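You operate a simulated robot arm through the tools that you are given. There is no shell and no other tool. Be economical: measure what you need, move in short steps, check, and stop when the job is done.

The job below is to be done with a simulated robot arm. You get a single attempt, and the scene is never put back.

JOB
Set an eyelet in the ring of the black net panel.
Fine: lay it in the nest, ring toward the punch, run the slide in, give the lever one full stroke, fingers clear of the punch, run the slide out and lay the panel on the grey mat.
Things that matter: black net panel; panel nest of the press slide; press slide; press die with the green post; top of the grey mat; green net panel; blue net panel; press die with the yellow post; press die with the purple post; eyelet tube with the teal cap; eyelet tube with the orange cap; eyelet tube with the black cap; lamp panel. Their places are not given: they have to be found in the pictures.

Only the result counts: the job must be done as asked and must still hold three seconds after the hand-in. Knocking over, shifting, dropping, spilling or breaking anything else fails it.

ROBOT AND FRAMES
A 6-joint arm with a two-finger parallel gripper, fixed in place. Base frame: the origin is at the foot of the arm, x ahead of it, y to its left, z up. Lengths are in cm, angles in degrees, forces in N, time in s.
Its first joint turns from -66.0 to 66.0 degrees. Payload 2.1 kg.
The tool frame sits at the grasp point between the pads (the TCP): z along the fingers, y along the line on which they close. The tips reach 3 cm beyond it. The gripper opens to 9.4 cm. The fingers are 2.8 cm wide and 1 cm thick; the gripper's body (5 by 9.6 cm) begins 5.5 cm behind the TCP.
Orientation is that of the tool frame in the base frame, as a unit quaternion [x, y, z, w]. With the fingers straight down and closing along the base's y, the tool's x points along the base's -x, its y along +y and its z along -z.

CONTROLS
- The arm moves only by the tool nudge_tool. Its argument "increments" is a list of rows, each an object of numbers (a shift or turn left out is 0, a gripper value left out holds the last): "x", "y", "z": the shift along the base's x, y, z in units of 25 mm (1.0 is 25 mm); "wx", "wy", "wz": the turn, a rotation vector about the base's x, y, z in units of 8 degrees (1.0 is 8 degrees); "claw": the opening, from 0 (shut) to 1 (fully open). In form: [{"x": .., "y": .., "z": .., "wx": .., "wy": .., "wz": .., "claw": ..}, ...]. A call has 1 to 8 rows; each row shifts and turns the commanded pose from where the row before left it. A call with a number of a shift or a turn outside -1 to 1 is refused whole. Rows are played at 5 a second. More than 5 cm and 8.6 degrees between two rows, or a gripper value outside its range, and nothing of the call is played. Where a pose cannot be reached the arm comes as near as it can. A force on the tool above 60 N (or 10 N above the force at the start of the call, whichever is more), or a blocked arm, ends the call early, and 0.2 s more pass. The fingers move at their own pace (about 7.2 cm/s each) and stop on an object; they squeeze with about 21 N. The grip force told is the motor's: it shows also when the fingers shut on nothing. Time passes only in rows, and 0.2 s behind the last, so rows that do not move let the fingers close. The reply holds the time, the measured pose of the TCP, the force on the tool along the base axes, the opening and the grip force, in the units named above and with some noise, and new pictures: "views" is both (left out), scene, wrist or none.
- Cameras (640 x 400 px; columns grow to the right, rows downward): "scene" is fixed at [6.57, -37.4, 49.81]; the picture's right is [0.73, -0.68, 0.00], its down [-0.34, -0.37, -0.86] and it looks along [0.59, 0.63, -0.51] (base axes); focal length 214 px, centre (320, 200). "wrist" rides on the gripper at [7.6, 1.4, -10.3] in the tool frame; the picture's right is [-0.18, 0.98, 0.00], its down [-0.75, -0.14, -0.64] and it looks along [-0.63, -0.12, 0.77] (tool axes); focal length 243 px, centre (320, 200).
- measure_at(camera, pixels): for up to 12 pixels [column, row] of the newest picture of that camera ("zoom" is the newest enlarged one), the place [x, y, z] in the base frame of the surface seen there, good to about 0.2 cm, but the place of the scene camera against the robot may be out by one fixed shift of up to 1.2 cm in any direction. The clock stands still meanwhile.
- enlarge(camera, box): a new picture of the part [left, top, right, bottom] of that camera's present view, enlarged. The clock stands still meanwhile.
- job_done(): hands the job in; it is judged then, once.

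Work in short steps. Measure before you move; look again where a grasp or a placing could have gone wrong, and mend it. You have 80 turns and 170 pictures in all, those below and enlarged ones among them. Open the gripper and draw the arm clear of the work before you hand the job in, unless the task says otherwise; then end with one line.

The tools are called as name(argument=value, ...) on one line, values as JSON. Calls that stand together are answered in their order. nudge_tool: Moves the arm, as the interface text tells. Its arguments: {"type":"object","properties":{"increments":{"type":"array","items":{"type":"object","properties":{"x":{"type":"number"},"y":{"type":"number"},"z":{"type":"number"},"wx":{"type":"number"},"wy":{"type":"number"},"wz":{"type":"number"},"claw":{"type":"number"}}}},"views":{"type":"string","enum":["both","scene","wrist","none"]}},"required":["increments"]} The other tools are called the same way: measure_at (camera, pixels) gives the place of the surface under pixels of a picture; enlarge (camera, box) takes an enlarged picture of a part of a camera's view; job_done () hands the job in.

At the start:

```text
time: 0.0
tool_pos: [30.42, -9.7, 37.7]
tool_rot: [0.0, 1.0, 0.0, 0.001]
force: [0.1, -0.1, -0.5]
width: 9.4
grip_force: 0.1
```

scene: 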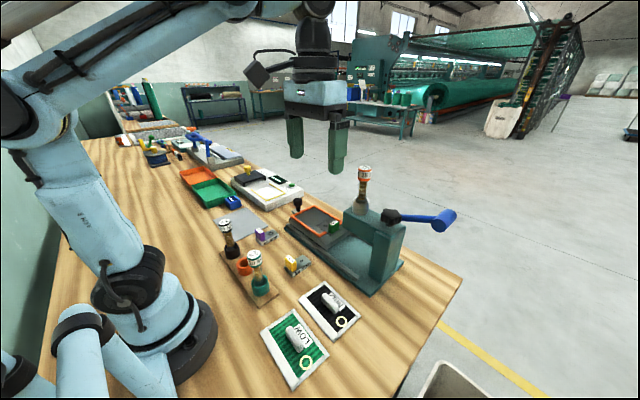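
wrist: 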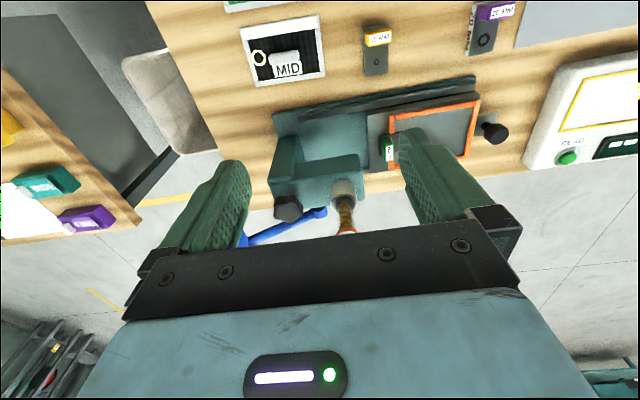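

The scene picture shows the press around (360,240), the panels at (330,305) and (295,345), dies at (265,235) and (297,262), and tubes at (230,240) and (258,270). I'll enlarge these areas to read them.

enlarge(camera="scene", box=[200, 220, 400, 390])

enlarge(camera="scene", box=[200, 150, 470, 300])

enlarge(camera="wrist", box=[220, 0, 640, 250])

enlarge(camera="scene", box=[100, 100, 320, 240])

```text
2.35 times, centred on (300, 305) of scene
```

zoom: 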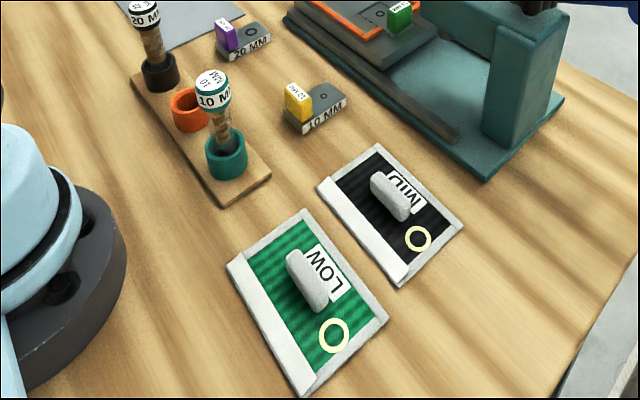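

```text
2.37 times, centred on (335, 225) of scene
```

zoom: 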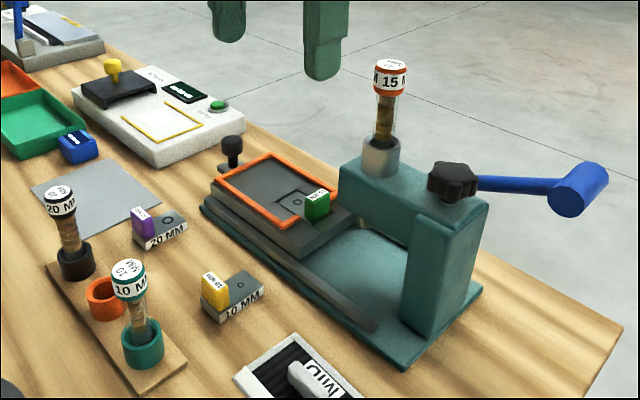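

```text
1.52 times, centred on (430, 125) of wrist
```

zoom: 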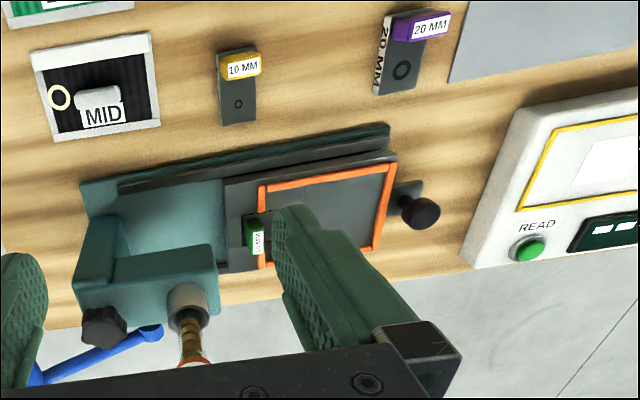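

```text
2.86 times, centred on (210, 170) of scene
```

zoom: 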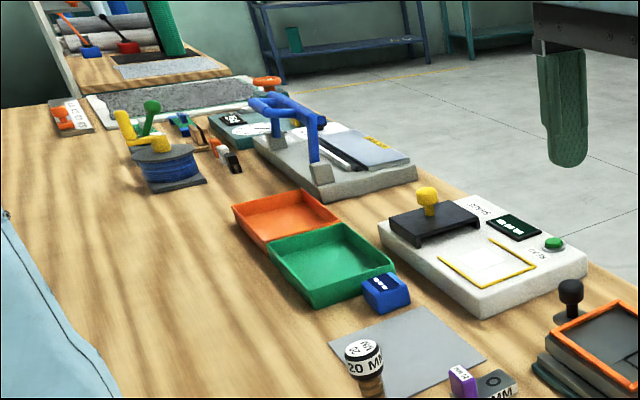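

MID is on the black panel, the 15 MM tube with the orange cap is on the press, and the green-post die sits in the slide. I'll measure the main points and look closer at the die label and the other pieces.

measure_at(camera="scene", pixels=[[300, 303], [327, 283], [361, 318], [336, 345], [341, 321], [330, 300], [235, 222], [297, 203], [360, 270], [445, 220], [313, 215], [360, 240]])

enlarge(camera="scene", box=[285, 190, 365, 250])

enlarge(camera="scene", box=[290, 275, 370, 345])

enlarge(camera="wrist", box=[0, 0, 320, 250])

enlarge(camera="scene", box=[340, 155, 470, 300])

```text
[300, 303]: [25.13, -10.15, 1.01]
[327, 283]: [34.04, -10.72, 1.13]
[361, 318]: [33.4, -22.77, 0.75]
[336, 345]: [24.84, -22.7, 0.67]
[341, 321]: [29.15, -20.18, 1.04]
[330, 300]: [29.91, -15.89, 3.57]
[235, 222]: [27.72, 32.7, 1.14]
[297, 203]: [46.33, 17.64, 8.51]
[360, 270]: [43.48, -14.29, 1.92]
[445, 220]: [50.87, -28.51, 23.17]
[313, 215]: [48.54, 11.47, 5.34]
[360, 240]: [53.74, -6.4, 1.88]
```

```text
6.67 times, centred on (325, 220) of scene
```

zoom: 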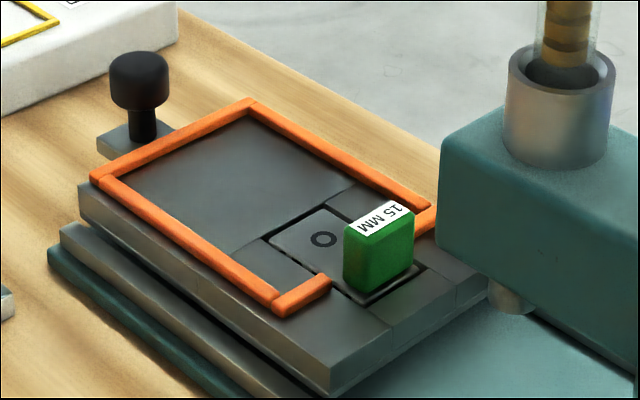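

```text
5.71 times, centred on (330, 310) of scene
```

zoom: 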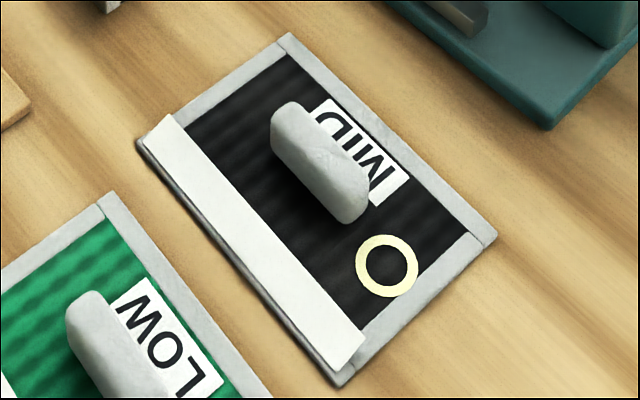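

```text
1.60 times, centred on (160, 125) of wrist
```

zoom: 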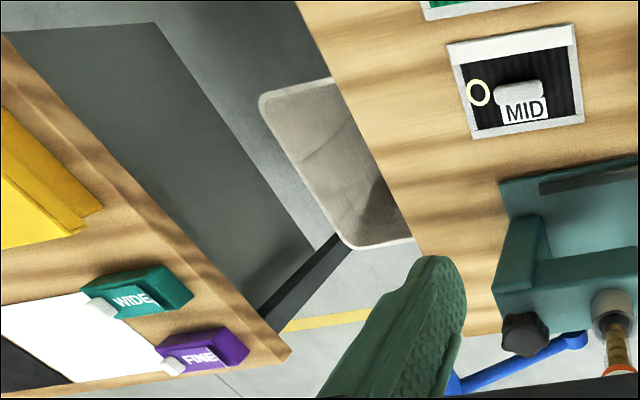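

```text
2.76 times, centred on (405, 228) of scene
```

zoom: 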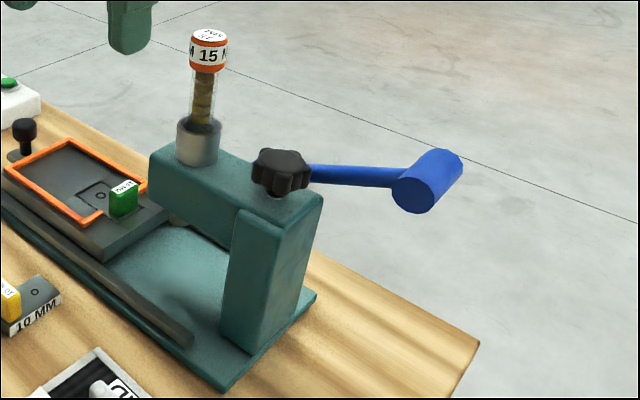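

The scene camera puts the table at z≈1, while the text says -18.2. I'll check with wrist measurements of the table, the panel (285,60), the press and the other table.

measure_at(camera="wrist", pixels=[[285, 58], [260, 58], [180, 30], [350, 60], [340, 120], [430, 120], [497, 133], [375, 65], [580, 20], [20, 300], [50, 180], [90, 60]])

measure_at(camera="scene", pixels=[[400, 350], [100, 200], [285, 300], [440, 390], [296, 170], [337, 170], [265, 238], [297, 264], [230, 225], [255, 260], [365, 168], [280, 188]])

```text
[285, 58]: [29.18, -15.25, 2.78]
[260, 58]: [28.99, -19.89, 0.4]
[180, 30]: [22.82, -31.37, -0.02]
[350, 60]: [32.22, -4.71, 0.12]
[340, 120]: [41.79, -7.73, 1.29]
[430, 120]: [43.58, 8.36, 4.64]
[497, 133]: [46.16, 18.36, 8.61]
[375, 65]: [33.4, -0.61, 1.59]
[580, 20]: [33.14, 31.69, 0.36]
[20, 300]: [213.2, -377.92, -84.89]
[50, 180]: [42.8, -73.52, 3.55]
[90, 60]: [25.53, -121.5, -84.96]
```

```text
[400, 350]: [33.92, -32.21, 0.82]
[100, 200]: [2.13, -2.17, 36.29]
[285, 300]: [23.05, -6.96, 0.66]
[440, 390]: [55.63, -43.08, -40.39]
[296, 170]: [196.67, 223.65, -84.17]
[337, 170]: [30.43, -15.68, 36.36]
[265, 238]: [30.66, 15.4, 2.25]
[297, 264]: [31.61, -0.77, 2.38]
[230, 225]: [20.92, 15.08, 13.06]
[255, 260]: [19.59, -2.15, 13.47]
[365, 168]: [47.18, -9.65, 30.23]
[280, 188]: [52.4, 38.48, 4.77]
```

The wrist camera puts the table at z≈0, so I'll trust measurement over the quoted -18.2. The panel grip bar runs along y, so I'll turn the tool by -90° (camera to the +y side) while easing over toward the panel.

nudge_tool(increments=[{"wz": -1}, {"wz": -1}, {"wz": -1}, {"wz": -1}, {"wz": -1}, {"wz": -1}, {"wz": -1}, {"wz": -1}], views="none")

nudge_tool(increments=[{"wz": -1}, {"wz": -1}, {"wz": -1}, {"wz": -0.25}, {"z": -1}, {"z": -1}, {"z": -1}, {"z": -1}])

```text
time: 1.8
tool_pos: [30.47, -9.7, 37.82]
tool_rot: [0.532, 0.847, 0.001, 0.0]
force: [0.2, -0.1, 0.8]
width: 9.41
grip_force: 0.1
```

```text
time: 3.6
tool_pos: [30.37, -9.75, 27.76]
tool_rot: [0.707, 0.707, 0.0, 0.0]
force: [-0.8, -0.2, 0.1]
width: 9.39
grip_force: 0.0
```

scene: 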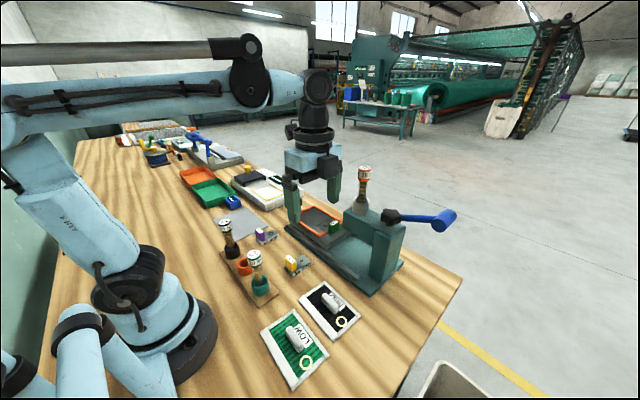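
wrist: 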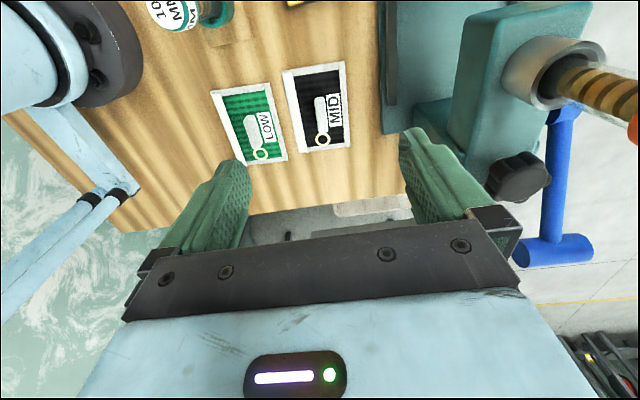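

Panel and lever show well in the wrist view now. I'll enlarge and measure them.

measure_at(camera="wrist", pixels=[[285, 73], [342, 63], [351, 144], [297, 150], [322, 140], [319, 100], [324, 128], [518, 182], [556, 250], [515, 252], [592, 246], [555, 180]])

enlarge(camera="wrist", box=[270, 50, 370, 160])

enlarge(camera="wrist", box=[400, 0, 640, 290])

```text
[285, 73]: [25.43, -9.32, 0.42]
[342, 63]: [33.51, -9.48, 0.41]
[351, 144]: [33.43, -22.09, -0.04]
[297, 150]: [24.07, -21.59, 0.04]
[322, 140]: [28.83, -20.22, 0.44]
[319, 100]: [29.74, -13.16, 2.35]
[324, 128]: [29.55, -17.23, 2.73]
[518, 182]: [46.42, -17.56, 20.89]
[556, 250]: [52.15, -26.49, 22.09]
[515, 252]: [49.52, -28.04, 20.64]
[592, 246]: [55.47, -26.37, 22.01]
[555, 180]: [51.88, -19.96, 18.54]
```

```text
3.64 times, centred on (320, 105) of wrist
```

zoom: 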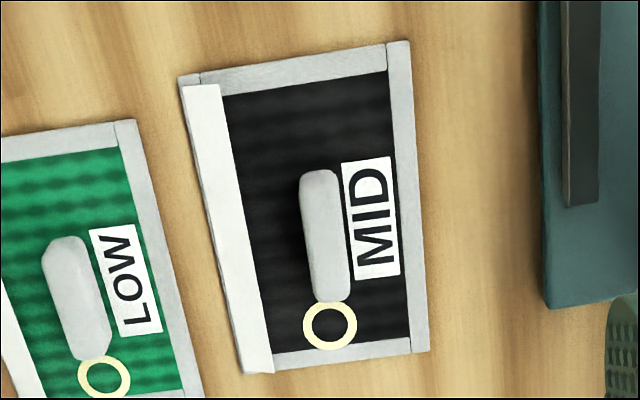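

```text
1.38 times, centred on (520, 145) of wrist
```

zoom: 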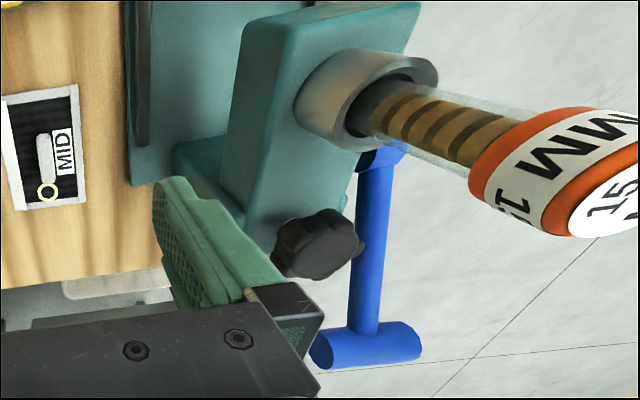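

The panel's grip bar is centred near (29.6,-15.2), top z≈2.8. I'll move above it and descend to z≈13 for a close look.

nudge_tool(increments=[{"y": -0.73, "x": -0.1}, {"y": -0.73, "x": -0.1}, {"y": -0.73, "x": -0.1}, {"z": -1}, {"z": -1}, {"z": -1}, {"z": -1}, {"z": -1, "claw": 0.5}])

```text
time: 5.4
tool_pos: [29.75, -14.99, 15.09]
tool_rot: [0.707, 0.707, 0.001, 0.0]
force: [0.5, 0.6, -1.0]
width: 4.7
grip_force: 0.0
```

scene: 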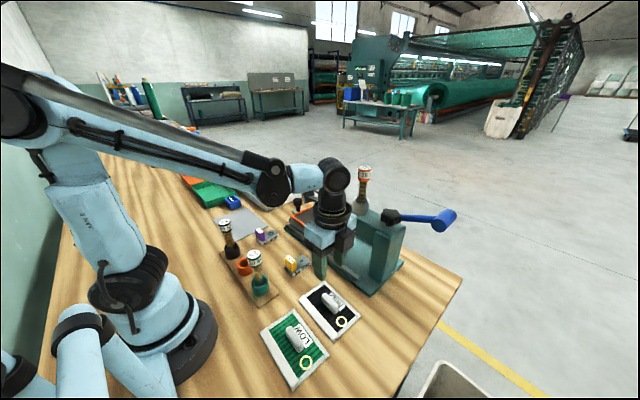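
wrist: 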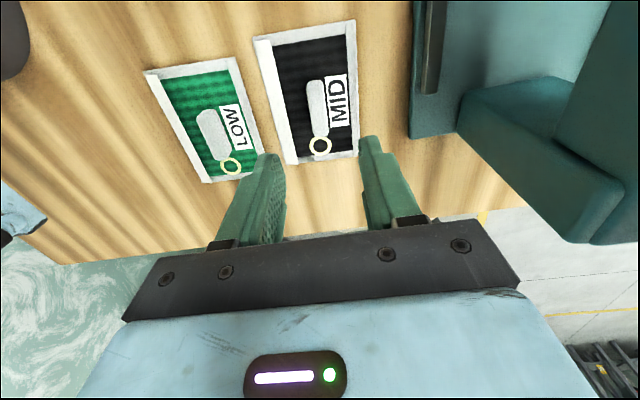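

The black panel is now closer, with its bar at (317,105). I'll measure the corners and bar for yaw and centre.

enlarge(camera="wrist", box=[240, 10, 380, 170])

measure_at(camera="wrist", pixels=[[255, 40], [353, 22], [357, 155], [289, 163], [320, 147], [314, 85], [320, 125], [308, 85], [325, 85], [313, 128], [328, 128], [317, 105]])

```text
2.50 times, centred on (310, 90) of wrist
```

zoom: 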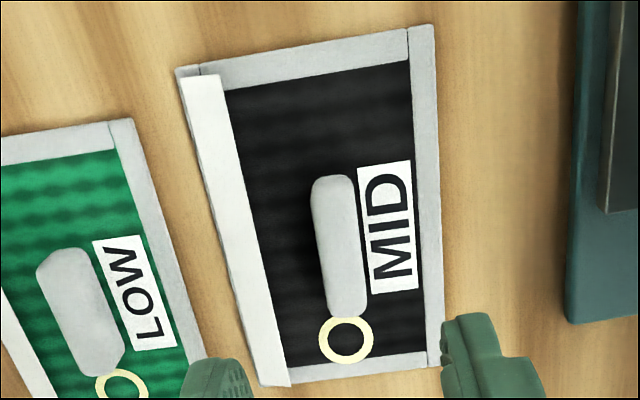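

```text
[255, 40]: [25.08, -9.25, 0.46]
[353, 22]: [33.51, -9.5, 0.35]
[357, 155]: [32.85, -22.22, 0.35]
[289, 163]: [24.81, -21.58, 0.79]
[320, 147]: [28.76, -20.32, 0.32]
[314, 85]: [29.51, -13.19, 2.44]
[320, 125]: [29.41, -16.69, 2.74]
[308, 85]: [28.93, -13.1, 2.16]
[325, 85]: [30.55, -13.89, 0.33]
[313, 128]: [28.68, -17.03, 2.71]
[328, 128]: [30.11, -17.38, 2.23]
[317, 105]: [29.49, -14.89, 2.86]
```

The bar's centre is at about (29.45,-15.1), and the panel is yawed about -3°. I'll align to that and descend to TCP z≈4.

nudge_tool(increments=[{"x": -0.12, "y": -0.06, "wz": -0.35}, {"z": -1}, {"z": -1}, {"z": -1}, {"z": -0.7}, {"z": -0.7}, {}])

```text
time: 7.0
tool_pos: [29.42, -15.31, 4.2]
tool_rot: [0.725, 0.689, 0.001, 0.0]
force: [-0.5, -0.2, 0.4]
width: 4.68
grip_force: 0.0
```

scene: 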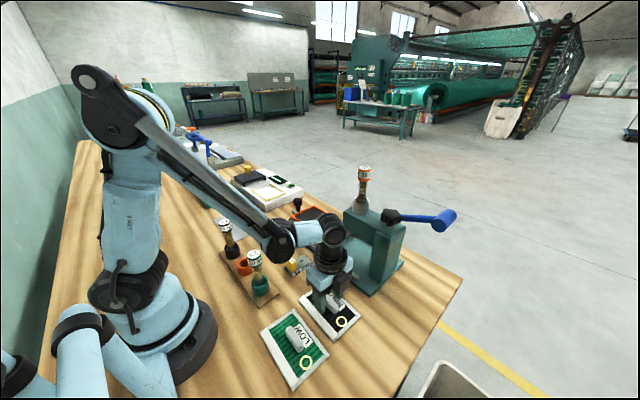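
wrist: 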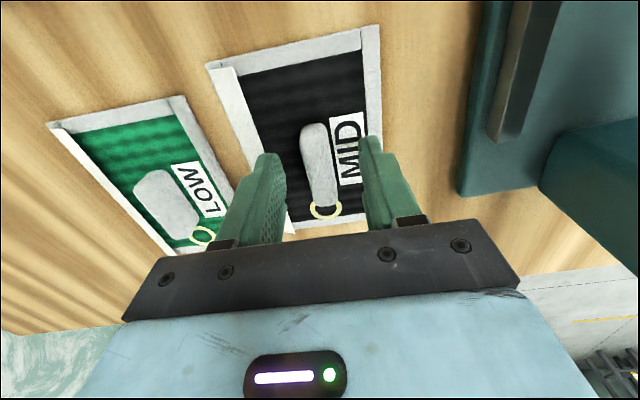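

The bar sits between the fingers and reads as aligned. I'll lower 3 mm and close.

nudge_tool(increments=[{"z": -0.12}, {"claw": 0}, {}, {}, {}], views="wrist")

```text
time: 8.2
tool_pos: [29.47, -15.3, 4.07]
tool_rot: [0.724, 0.69, 0.0, 0.0]
force: [0.3, -0.3, 0.1]
width: 1.5
grip_force: 20.8
```

wrist: 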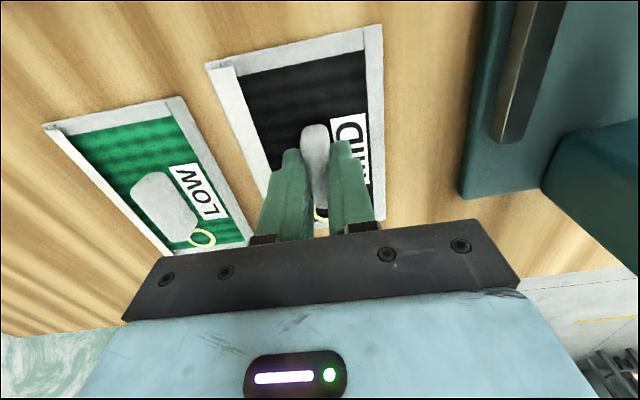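

The bar is held (width 1.5). I'll lift straight up and look.

nudge_tool(increments=[{"z": 0.5}, {"z": 1}, {"z": 1}, {"z": 1}, {"z": 1}, {"z": 1}, {"z": 1}, {"z": 1}])

```text
time: 10.0
tool_pos: [29.4, -15.37, 22.68]
tool_rot: [0.725, 0.689, -0.001, 0.0]
force: [0.5, 1.0, -0.4]
width: 1.55
grip_force: 20.7
```

scene: 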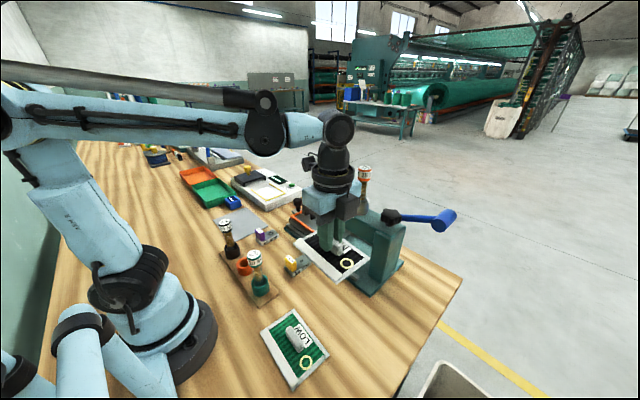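
wrist: 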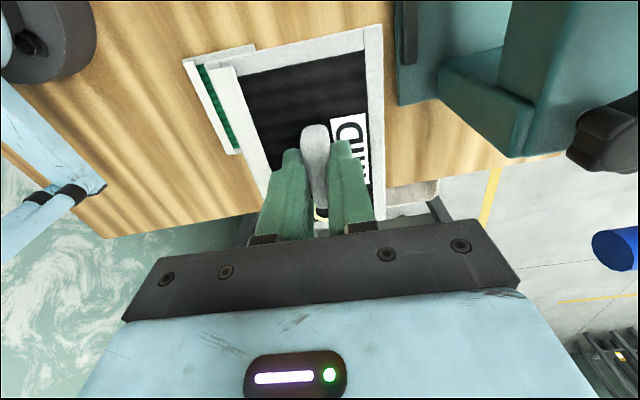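

I'll measure the held panel from the wrist (its place relative to the TCP), then move along +y so the nest can be seen.

measure_at(camera="wrist", pixels=[[211, 70], [365, 30], [380, 27], [384, 215], [373, 218], [315, 135], [320, 213], [300, 90]])

nudge_tool(increments=[{"y": 1}, {"y": 1}, {"y": 1}, {"y": 1}, {"y": 1}, {"y": 1}, {"y": 1}, {"y": 1}], views="none")

nudge_tool(increments=[{"y": 1}, {"y": 1}, {"y": 1}, {"y": 1}, {"wz": 0.35}])

```text
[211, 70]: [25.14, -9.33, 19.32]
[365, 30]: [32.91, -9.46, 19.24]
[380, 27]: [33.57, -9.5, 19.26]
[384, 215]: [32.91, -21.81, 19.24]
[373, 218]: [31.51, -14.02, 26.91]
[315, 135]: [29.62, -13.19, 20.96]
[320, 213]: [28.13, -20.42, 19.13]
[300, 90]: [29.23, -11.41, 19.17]
```

```text
time: 11.8
tool_pos: [29.46, 4.55, 22.76]
tool_rot: [0.724, 0.689, -0.001, 0.0]
force: [0.7, -0.2, -2.0]
width: 1.51
grip_force: 21.5
```

```text
time: 13.0
tool_pos: [29.32, 14.71, 22.58]
tool_rot: [0.707, 0.707, 0.0, 0.0]
force: [-0.1, 0.9, -0.8]
width: 1.51
grip_force: 21.2
```

scene: 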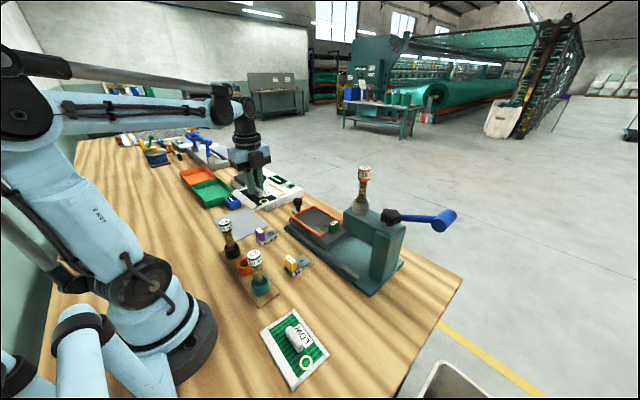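
wrist: 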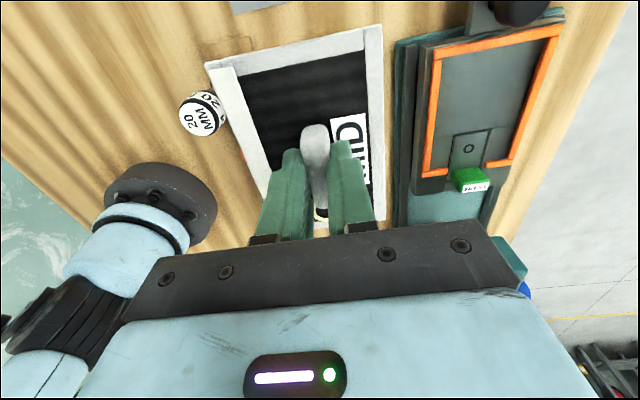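

The nest is now visible in the wrist view, (420..555, 30..195). I'll enlarge it for precise corners.

enlarge(camera="wrist", box=[390, 0, 590, 220])

enlarge(camera="scene", box=[280, 190, 360, 250])

```text
1.82 times, centred on (490, 110) of wrist
```

zoom: 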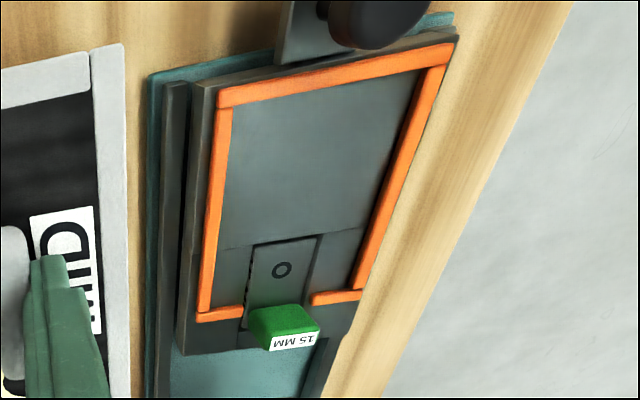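

```text
6.67 times, centred on (320, 220) of scene
```

zoom: 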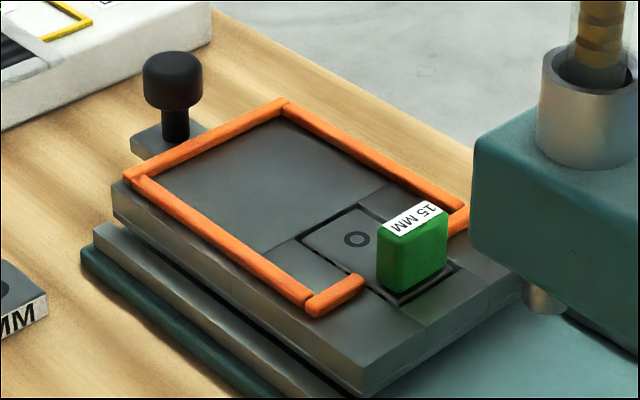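

I'll measure the orange rails, floor, die hole and post top through the zoomed wrist coordinates.

measure_at(camera="wrist", pixels=[[437, 82], [427.5, 158], [551, 49], [518.6, 146], [473.5, 50.6], [534, 35.8], [435, 172.7], [500, 163], [469, 148.5], [479, 99], [470, 176], [520, 8]])

measure_at(camera="wrist", pixels=[[211, 70], [379, 28], [384, 213], [270, 195], [322, 213], [316, 127], [322, 170]])

```text
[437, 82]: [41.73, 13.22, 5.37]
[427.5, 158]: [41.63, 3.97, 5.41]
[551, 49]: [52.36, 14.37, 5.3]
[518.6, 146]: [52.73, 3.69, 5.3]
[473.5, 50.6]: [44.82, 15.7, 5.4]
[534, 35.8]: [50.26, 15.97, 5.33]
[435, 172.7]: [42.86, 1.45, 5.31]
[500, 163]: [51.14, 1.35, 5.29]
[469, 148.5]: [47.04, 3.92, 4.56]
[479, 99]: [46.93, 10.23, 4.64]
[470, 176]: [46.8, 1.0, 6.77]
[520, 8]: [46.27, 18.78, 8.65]
```

```text
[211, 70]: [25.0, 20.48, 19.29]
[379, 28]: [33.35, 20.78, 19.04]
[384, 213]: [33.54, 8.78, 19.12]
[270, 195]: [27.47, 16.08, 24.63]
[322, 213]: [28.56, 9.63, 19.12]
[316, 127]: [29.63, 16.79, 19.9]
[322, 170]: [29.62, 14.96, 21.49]
```

Nest centre is about (47.1,8.6), with yaw ≈0. I'll enlarge the nest more to get the inner edges.

enlarge(camera="wrist", box=[415, 20, 565, 114])

enlarge(camera="wrist", box=[400, 110, 550, 204])

```text
4.26 times, centred on (490, 67) of wrist
```

zoom: 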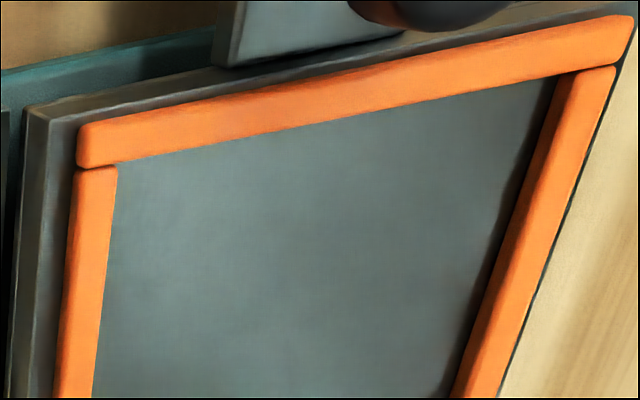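

```text
4.26 times, centred on (475, 157) of wrist
```

zoom: 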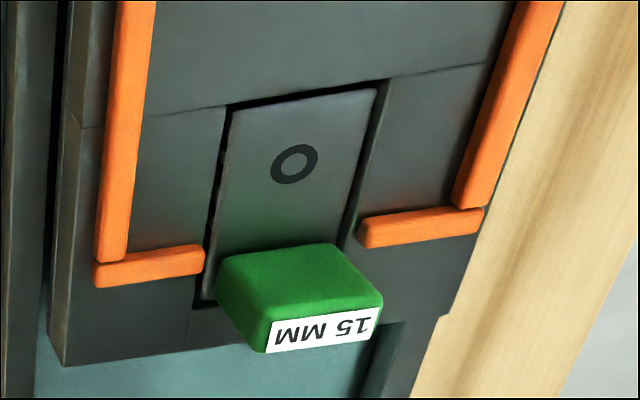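

measure_at(camera="zoom", pixels=[[294, 164], [142, 60], [136, 140], [128, 230], [502, 90], [470, 180], [190, 246], [120, 258], [375, 220], [460, 210], [170, 200], [420, 190]])

measure_at(camera="wrist", pixels=[[470, 52], [535, 39], [444, 61], [547, 38]])

```text
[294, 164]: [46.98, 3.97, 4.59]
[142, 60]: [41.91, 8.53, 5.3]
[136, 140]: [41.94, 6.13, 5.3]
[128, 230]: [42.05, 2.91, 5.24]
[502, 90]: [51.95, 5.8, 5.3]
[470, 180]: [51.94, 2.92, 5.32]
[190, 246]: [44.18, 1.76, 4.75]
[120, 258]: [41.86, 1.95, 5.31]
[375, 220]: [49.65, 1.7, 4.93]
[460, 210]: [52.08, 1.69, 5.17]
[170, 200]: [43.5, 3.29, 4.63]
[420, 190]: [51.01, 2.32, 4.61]
```

```text
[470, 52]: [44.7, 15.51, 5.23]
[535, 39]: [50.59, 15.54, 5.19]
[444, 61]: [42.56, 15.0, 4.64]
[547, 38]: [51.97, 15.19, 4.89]
```

The nest's inside spans x 42.1–51.85, y 1.8–15.2, with the die hole at (47.0,3.95). Ring and edge offsets give a TCP target of about (47.25,8.75), so I'll move there at height.

nudge_tool(increments=[{"x": 1, "y": -0.3}, {"x": 1, "y": -0.3}, {"x": 1, "y": -0.3}, {"x": 1, "y": -0.3}, {"x": 1, "y": -0.3}, {"x": 1, "y": -0.3}, {"x": 1, "y": -0.3}, {"x": 0.17, "y": -0.28}], views="none")

nudge_tool(increments=[{"z": -1}, {"z": -1}, {"z": -1}, {"z": -1}, {}])

```text
time: 14.8
tool_pos: [47.24, 8.79, 22.69]
tool_rot: [0.707, 0.707, 0.001, 0.0]
force: [-0.9, 1.9, -0.7]
width: 1.5
grip_force: 20.6
```

```text
time: 16.0
tool_pos: [47.39, 8.84, 12.76]
tool_rot: [0.707, 0.707, -0.001, 0.0]
force: [0.3, -0.6, -0.8]
width: 1.53
grip_force: 20.9
```

scene: 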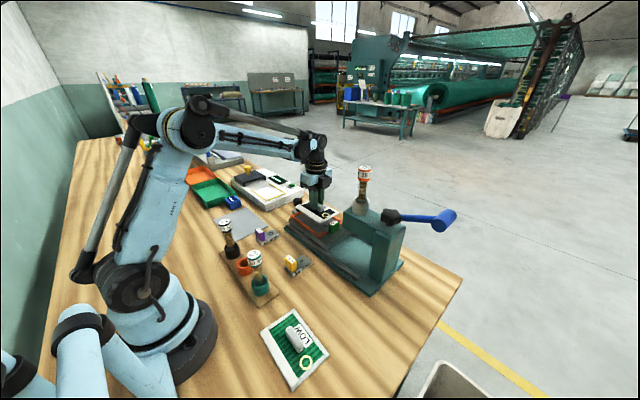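
wrist: 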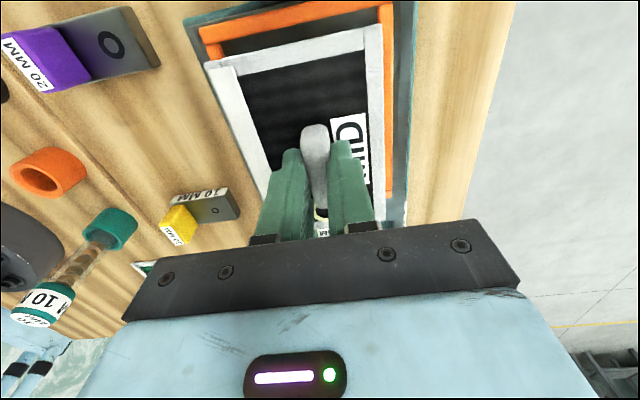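

Panel is over the nest. I'll compare panel and frame edges in both views.

enlarge(camera="scene", box=[280, 190, 360, 250])

measure_at(camera="wrist", pixels=[[207, 62], [210, 72], [380, 27], [384, 205], [206, 35], [386, 20], [389, 120], [381, 120], [300, 15], [300, 45], [322, 212]])

```text
6.67 times, centred on (320, 220) of scene
```

zoom: 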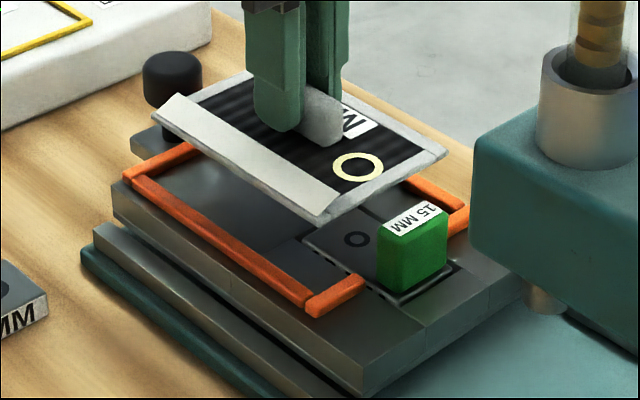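

```text
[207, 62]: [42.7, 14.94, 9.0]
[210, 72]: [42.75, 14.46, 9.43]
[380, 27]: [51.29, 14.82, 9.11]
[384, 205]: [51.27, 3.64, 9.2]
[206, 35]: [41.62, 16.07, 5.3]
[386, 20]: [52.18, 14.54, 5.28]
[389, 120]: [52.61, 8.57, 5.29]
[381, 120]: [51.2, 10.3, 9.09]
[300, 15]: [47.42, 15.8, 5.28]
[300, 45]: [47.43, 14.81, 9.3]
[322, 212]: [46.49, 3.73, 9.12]
```

measure_at(camera="zoom", pixels=[[357, 240], [357, 167], [325, 222], [443, 152], [168, 112], [332, 300], [305, 306], [455, 212]])

```text
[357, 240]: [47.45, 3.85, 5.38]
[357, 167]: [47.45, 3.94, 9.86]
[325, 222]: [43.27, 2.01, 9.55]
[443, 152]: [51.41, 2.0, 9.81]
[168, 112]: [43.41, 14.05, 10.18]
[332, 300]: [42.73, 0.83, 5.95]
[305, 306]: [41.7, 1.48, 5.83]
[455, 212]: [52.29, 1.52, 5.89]
```

The ring lies directly over the die hole (both x 47.45, y≈3.9 in the scene frame). I'll lower straight down about 3.9 cm.

nudge_tool(increments=[{"z": -0.6}, {"z": -0.6}, {"z": -0.3}, {"z": -0.06}, {}])

enlarge(camera="scene", box=[280, 190, 360, 250])

```text
time: 17.2
tool_pos: [47.37, 8.58, 8.7]
tool_rot: [0.708, 0.707, 0.0, -0.001]
force: [1.0, -0.2, 0.0]
width: 1.51
grip_force: 20.8
```

scene: 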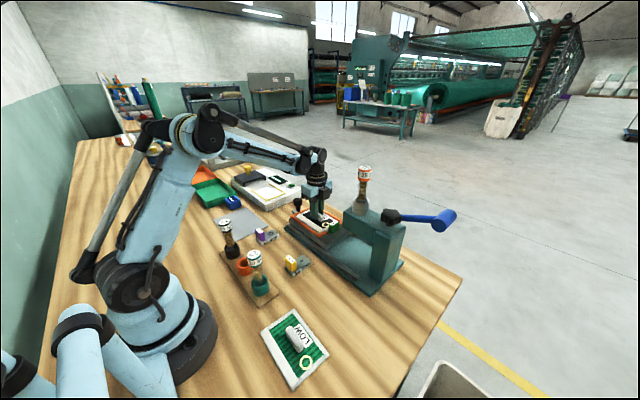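
wrist: 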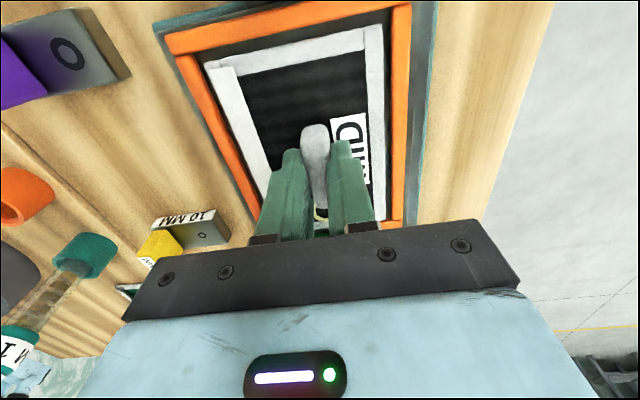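

```text
6.67 times, centred on (320, 220) of scene
```

zoom: 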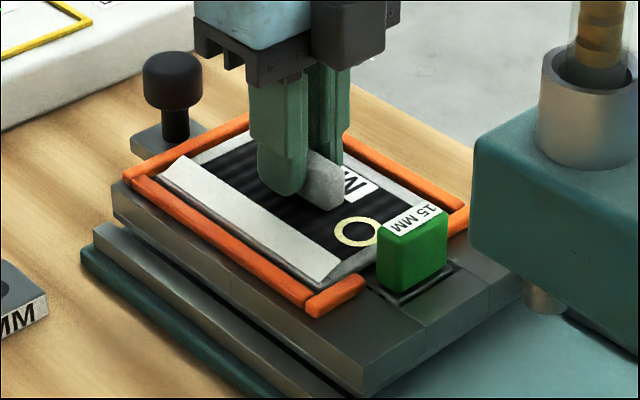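

The ring is at zoom (357,232), right where the die hole lies allowing for thickness, and the panel is within the rails. I'll open and rise.

nudge_tool(increments=[{"claw": 0.4}, {}, {}, {"z": 0.5}, {"z": 1}, {"z": 1}, {"z": 1}, {"z": 1}])

enlarge(camera="scene", box=[280, 190, 360, 250])

```text
time: 19.0
tool_pos: [47.33, 8.54, 20.09]
tool_rot: [0.707, 0.707, 0.0, 0.0]
force: [-1.4, 0.9, 0.3]
width: 3.76
grip_force: 0.0
```

scene: 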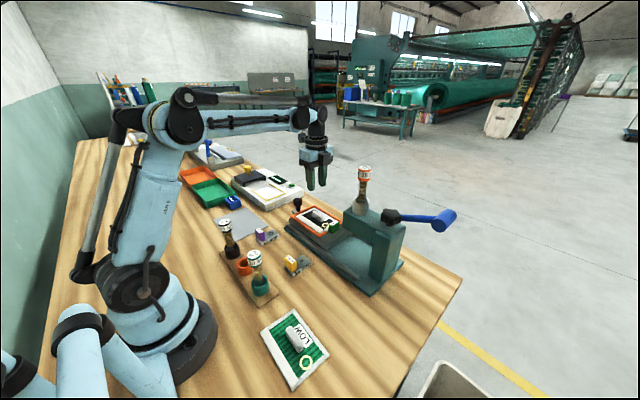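
wrist: 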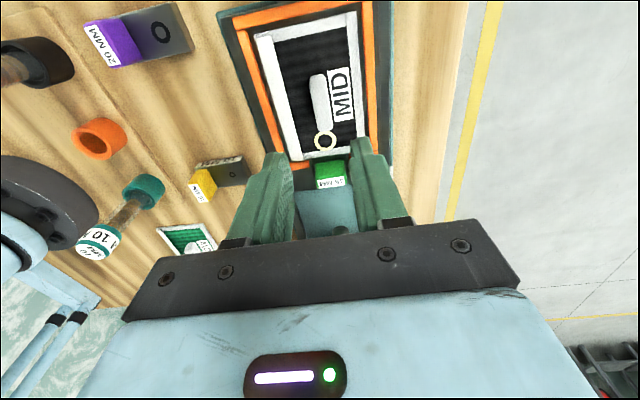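

```text
6.67 times, centred on (320, 220) of scene
```

zoom: 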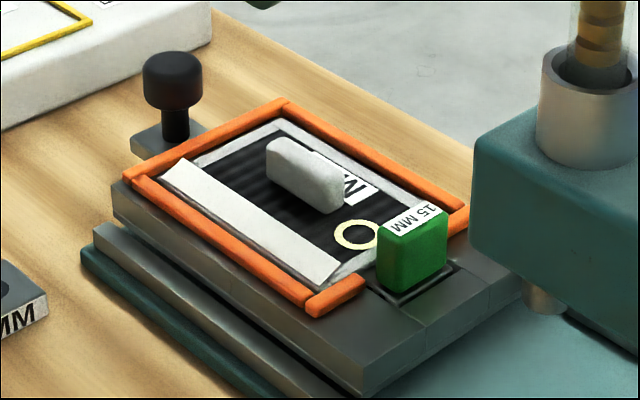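

The panel is lying in the nest. Next I'll measure the slide knob at about zoom (172,85) and the punch nose at (540,300), with pixels taken from the scene zoom.

measure_at(camera="zoom", pixels=[[172, 65], [172, 95], [146, 80], [201, 80], [175, 128], [145, 140], [540, 300], [500, 200], [575, 150], [520, 145], [357, 232]])

nudge_tool(increments=[{"y": 1, "x": -0.1}, {"y": 1, "x": -0.1}, {"y": 1, "x": -0.1}, {"y": 1, "x": -0.1}, {"y": 1}, {"y": 1}])

```text
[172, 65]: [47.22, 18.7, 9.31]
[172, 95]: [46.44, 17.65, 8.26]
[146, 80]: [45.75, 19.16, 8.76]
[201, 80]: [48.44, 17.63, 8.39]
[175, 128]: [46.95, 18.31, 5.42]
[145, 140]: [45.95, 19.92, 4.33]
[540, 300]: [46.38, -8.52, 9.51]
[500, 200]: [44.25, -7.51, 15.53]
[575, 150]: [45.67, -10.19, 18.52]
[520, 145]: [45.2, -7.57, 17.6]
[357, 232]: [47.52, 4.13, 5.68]
```

```text
time: 20.4
tool_pos: [46.23, 23.84, 19.94]
tool_rot: [0.708, 0.707, 0.0, 0.0]
force: [-0.2, -0.3, 0.0]
width: 3.75
grip_force: 0.0
```

scene: 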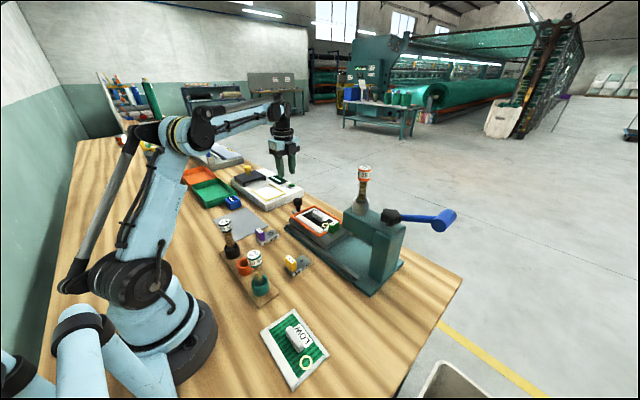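
wrist: 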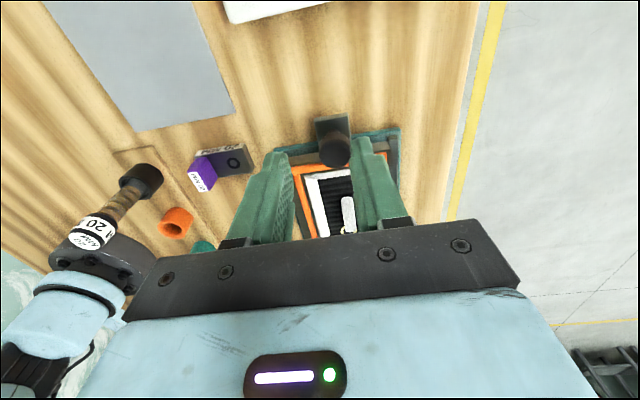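

measure_at(camera="wrist", pixels=[[335, 150], [321, 150], [348, 150], [335, 136], [335, 165], [330, 122], [170, 60], [205, 25], [235, 110], [135, 128], [255, 3], [240, 25]])

enlarge(camera="wrist", box=[270, 90, 420, 190])

```text
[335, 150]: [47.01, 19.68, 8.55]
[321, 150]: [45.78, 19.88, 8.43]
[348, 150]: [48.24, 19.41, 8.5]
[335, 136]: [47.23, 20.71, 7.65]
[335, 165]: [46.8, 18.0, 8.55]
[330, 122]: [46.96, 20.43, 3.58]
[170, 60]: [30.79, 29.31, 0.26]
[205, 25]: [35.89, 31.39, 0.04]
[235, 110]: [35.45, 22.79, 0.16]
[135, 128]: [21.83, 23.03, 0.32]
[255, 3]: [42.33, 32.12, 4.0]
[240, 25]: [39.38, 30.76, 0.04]
```

```text
4.00 times, centred on (345, 140) of wrist
```

zoom: 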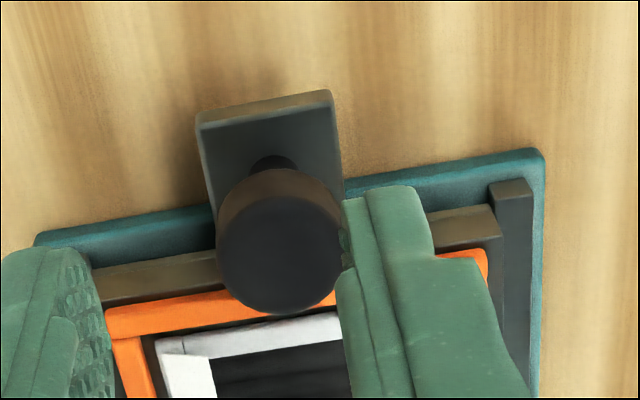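

The knob centre is at (47.0,19.2), diameter 2.6, top z 8.55. I'll go over it and descend with the claw open about 5 cm.

nudge_tool(increments=[{"x": 0.3, "y": -0.93, "claw": 0.55}, {"y": -0.93}, {"z": -1}, {"z": -1}, {"z": -1}, {"z": -1}, {"z": -0.7}, {}])

```text
time: 22.2
tool_pos: [47.11, 19.11, 8.37]
tool_rot: [0.707, 0.707, 0.0, 0.0]
force: [-0.6, 0.8, 0.2]
width: 5.15
grip_force: 0.1
```

scene: 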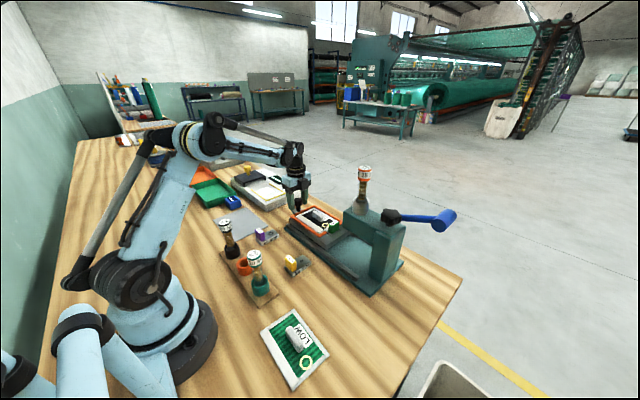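
wrist: 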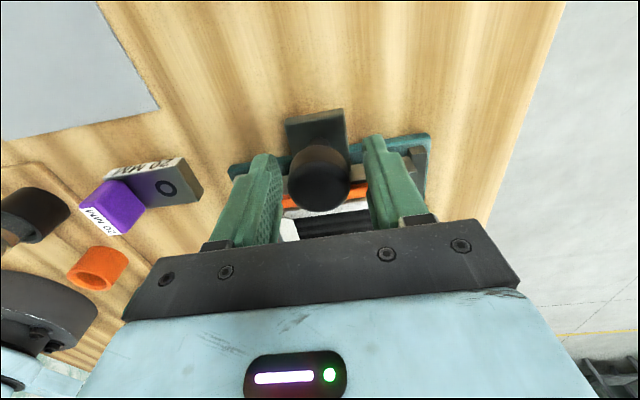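

The knob sits between the fingers. I'll lower slightly and grip it.

nudge_tool(increments=[{"z": -0.15}, {"claw": 0}, {}, {}, {}], views="wrist")

```text
time: 23.4
tool_pos: [47.06, 19.07, 7.89]
tool_rot: [0.707, 0.707, -0.001, -0.001]
force: [-13.8, -2.8, 0.7]
width: 3.39
grip_force: 44.9
```

wrist: 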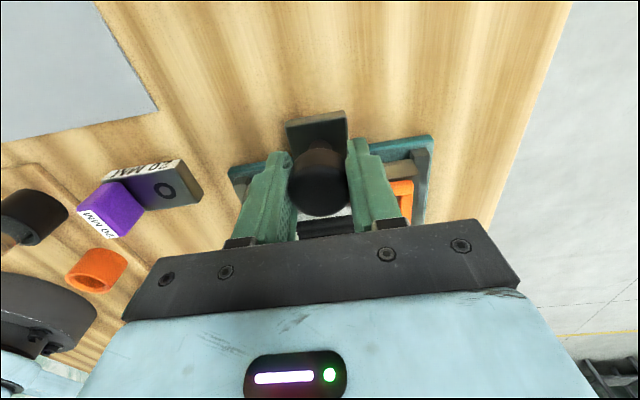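

The left finger touches first (force -13.8 N in x), so the tool is a bit too far +x. I'll ease -x by 2.5 mm and let the grip settle.

nudge_tool(increments=[{"x": -0.1}, {}, {}], views="wrist")

```text
time: 24.2
tool_pos: [47.11, 18.92, 7.9]
tool_rot: [0.708, 0.706, 0.003, 0.003]
force: [27.7, 0.4, -2.6]
width: 3.37
grip_force: 44.3
```

wrist: 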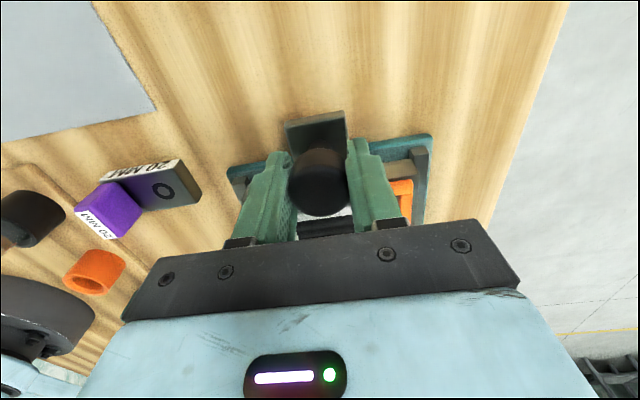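

It is rigidly gripped. I'll restore x by +1.7 mm and start drawing the slide in along -y.

nudge_tool(increments=[{"x": 0.067}, {"y": -0.4}, {"y": -0.6}, {"y": -0.6}, {"y": -0.6}, {"y": -0.6}])

```text
time: 25.6
tool_pos: [47.01, 11.96, 7.92]
tool_rot: [0.708, 0.706, 0.0, -0.002]
force: [-2.5, 1.1, 0.5]
width: 3.38
grip_force: 45.1
```

scene: 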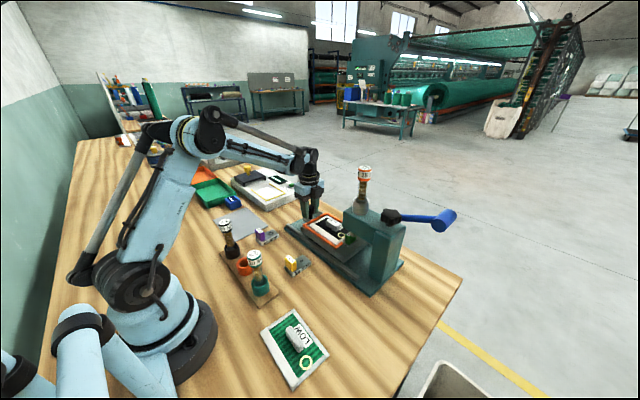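
wrist: 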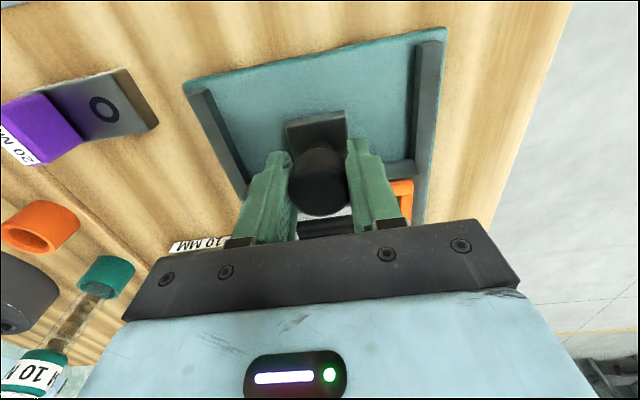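

The slide moves freely (y=12.0, 1 N). I'll continue with smaller steps toward the end stop.

nudge_tool(increments=[{"y": -0.5}, {"y": -0.5}, {"y": -0.4}, {"y": -0.3}, {"y": -0.2}])

enlarge(camera="scene", box=[280, 180, 440, 300])

```text
time: 26.8
tool_pos: [46.89, 7.24, 7.86]
tool_rot: [0.708, 0.707, 0.001, 0.001]
force: [4.6, -1.9, 26.0]
width: 3.37
grip_force: 44.7
```

scene: 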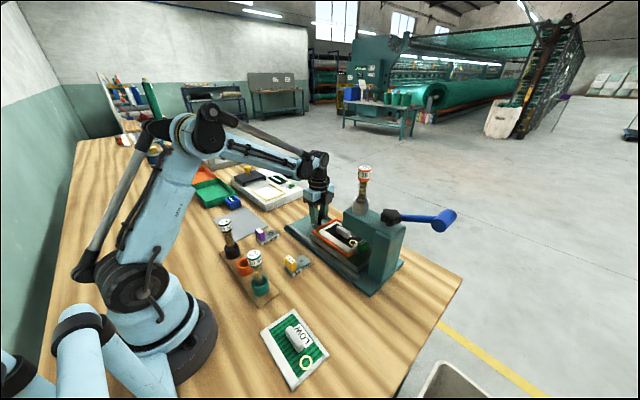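
wrist: 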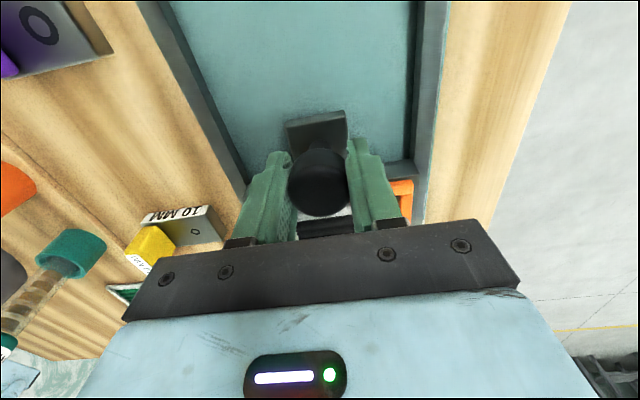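

```text
3.33 times, centred on (360, 240) of scene
```

zoom: 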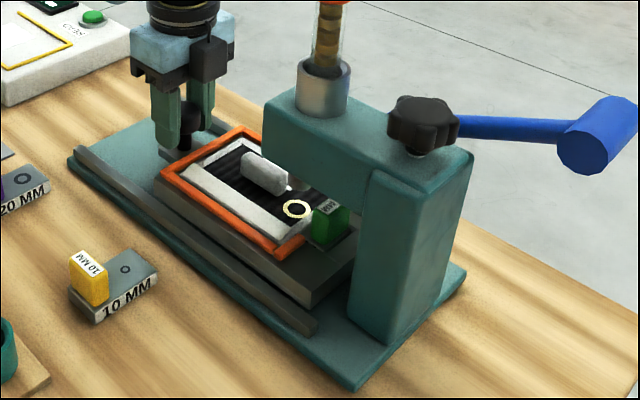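

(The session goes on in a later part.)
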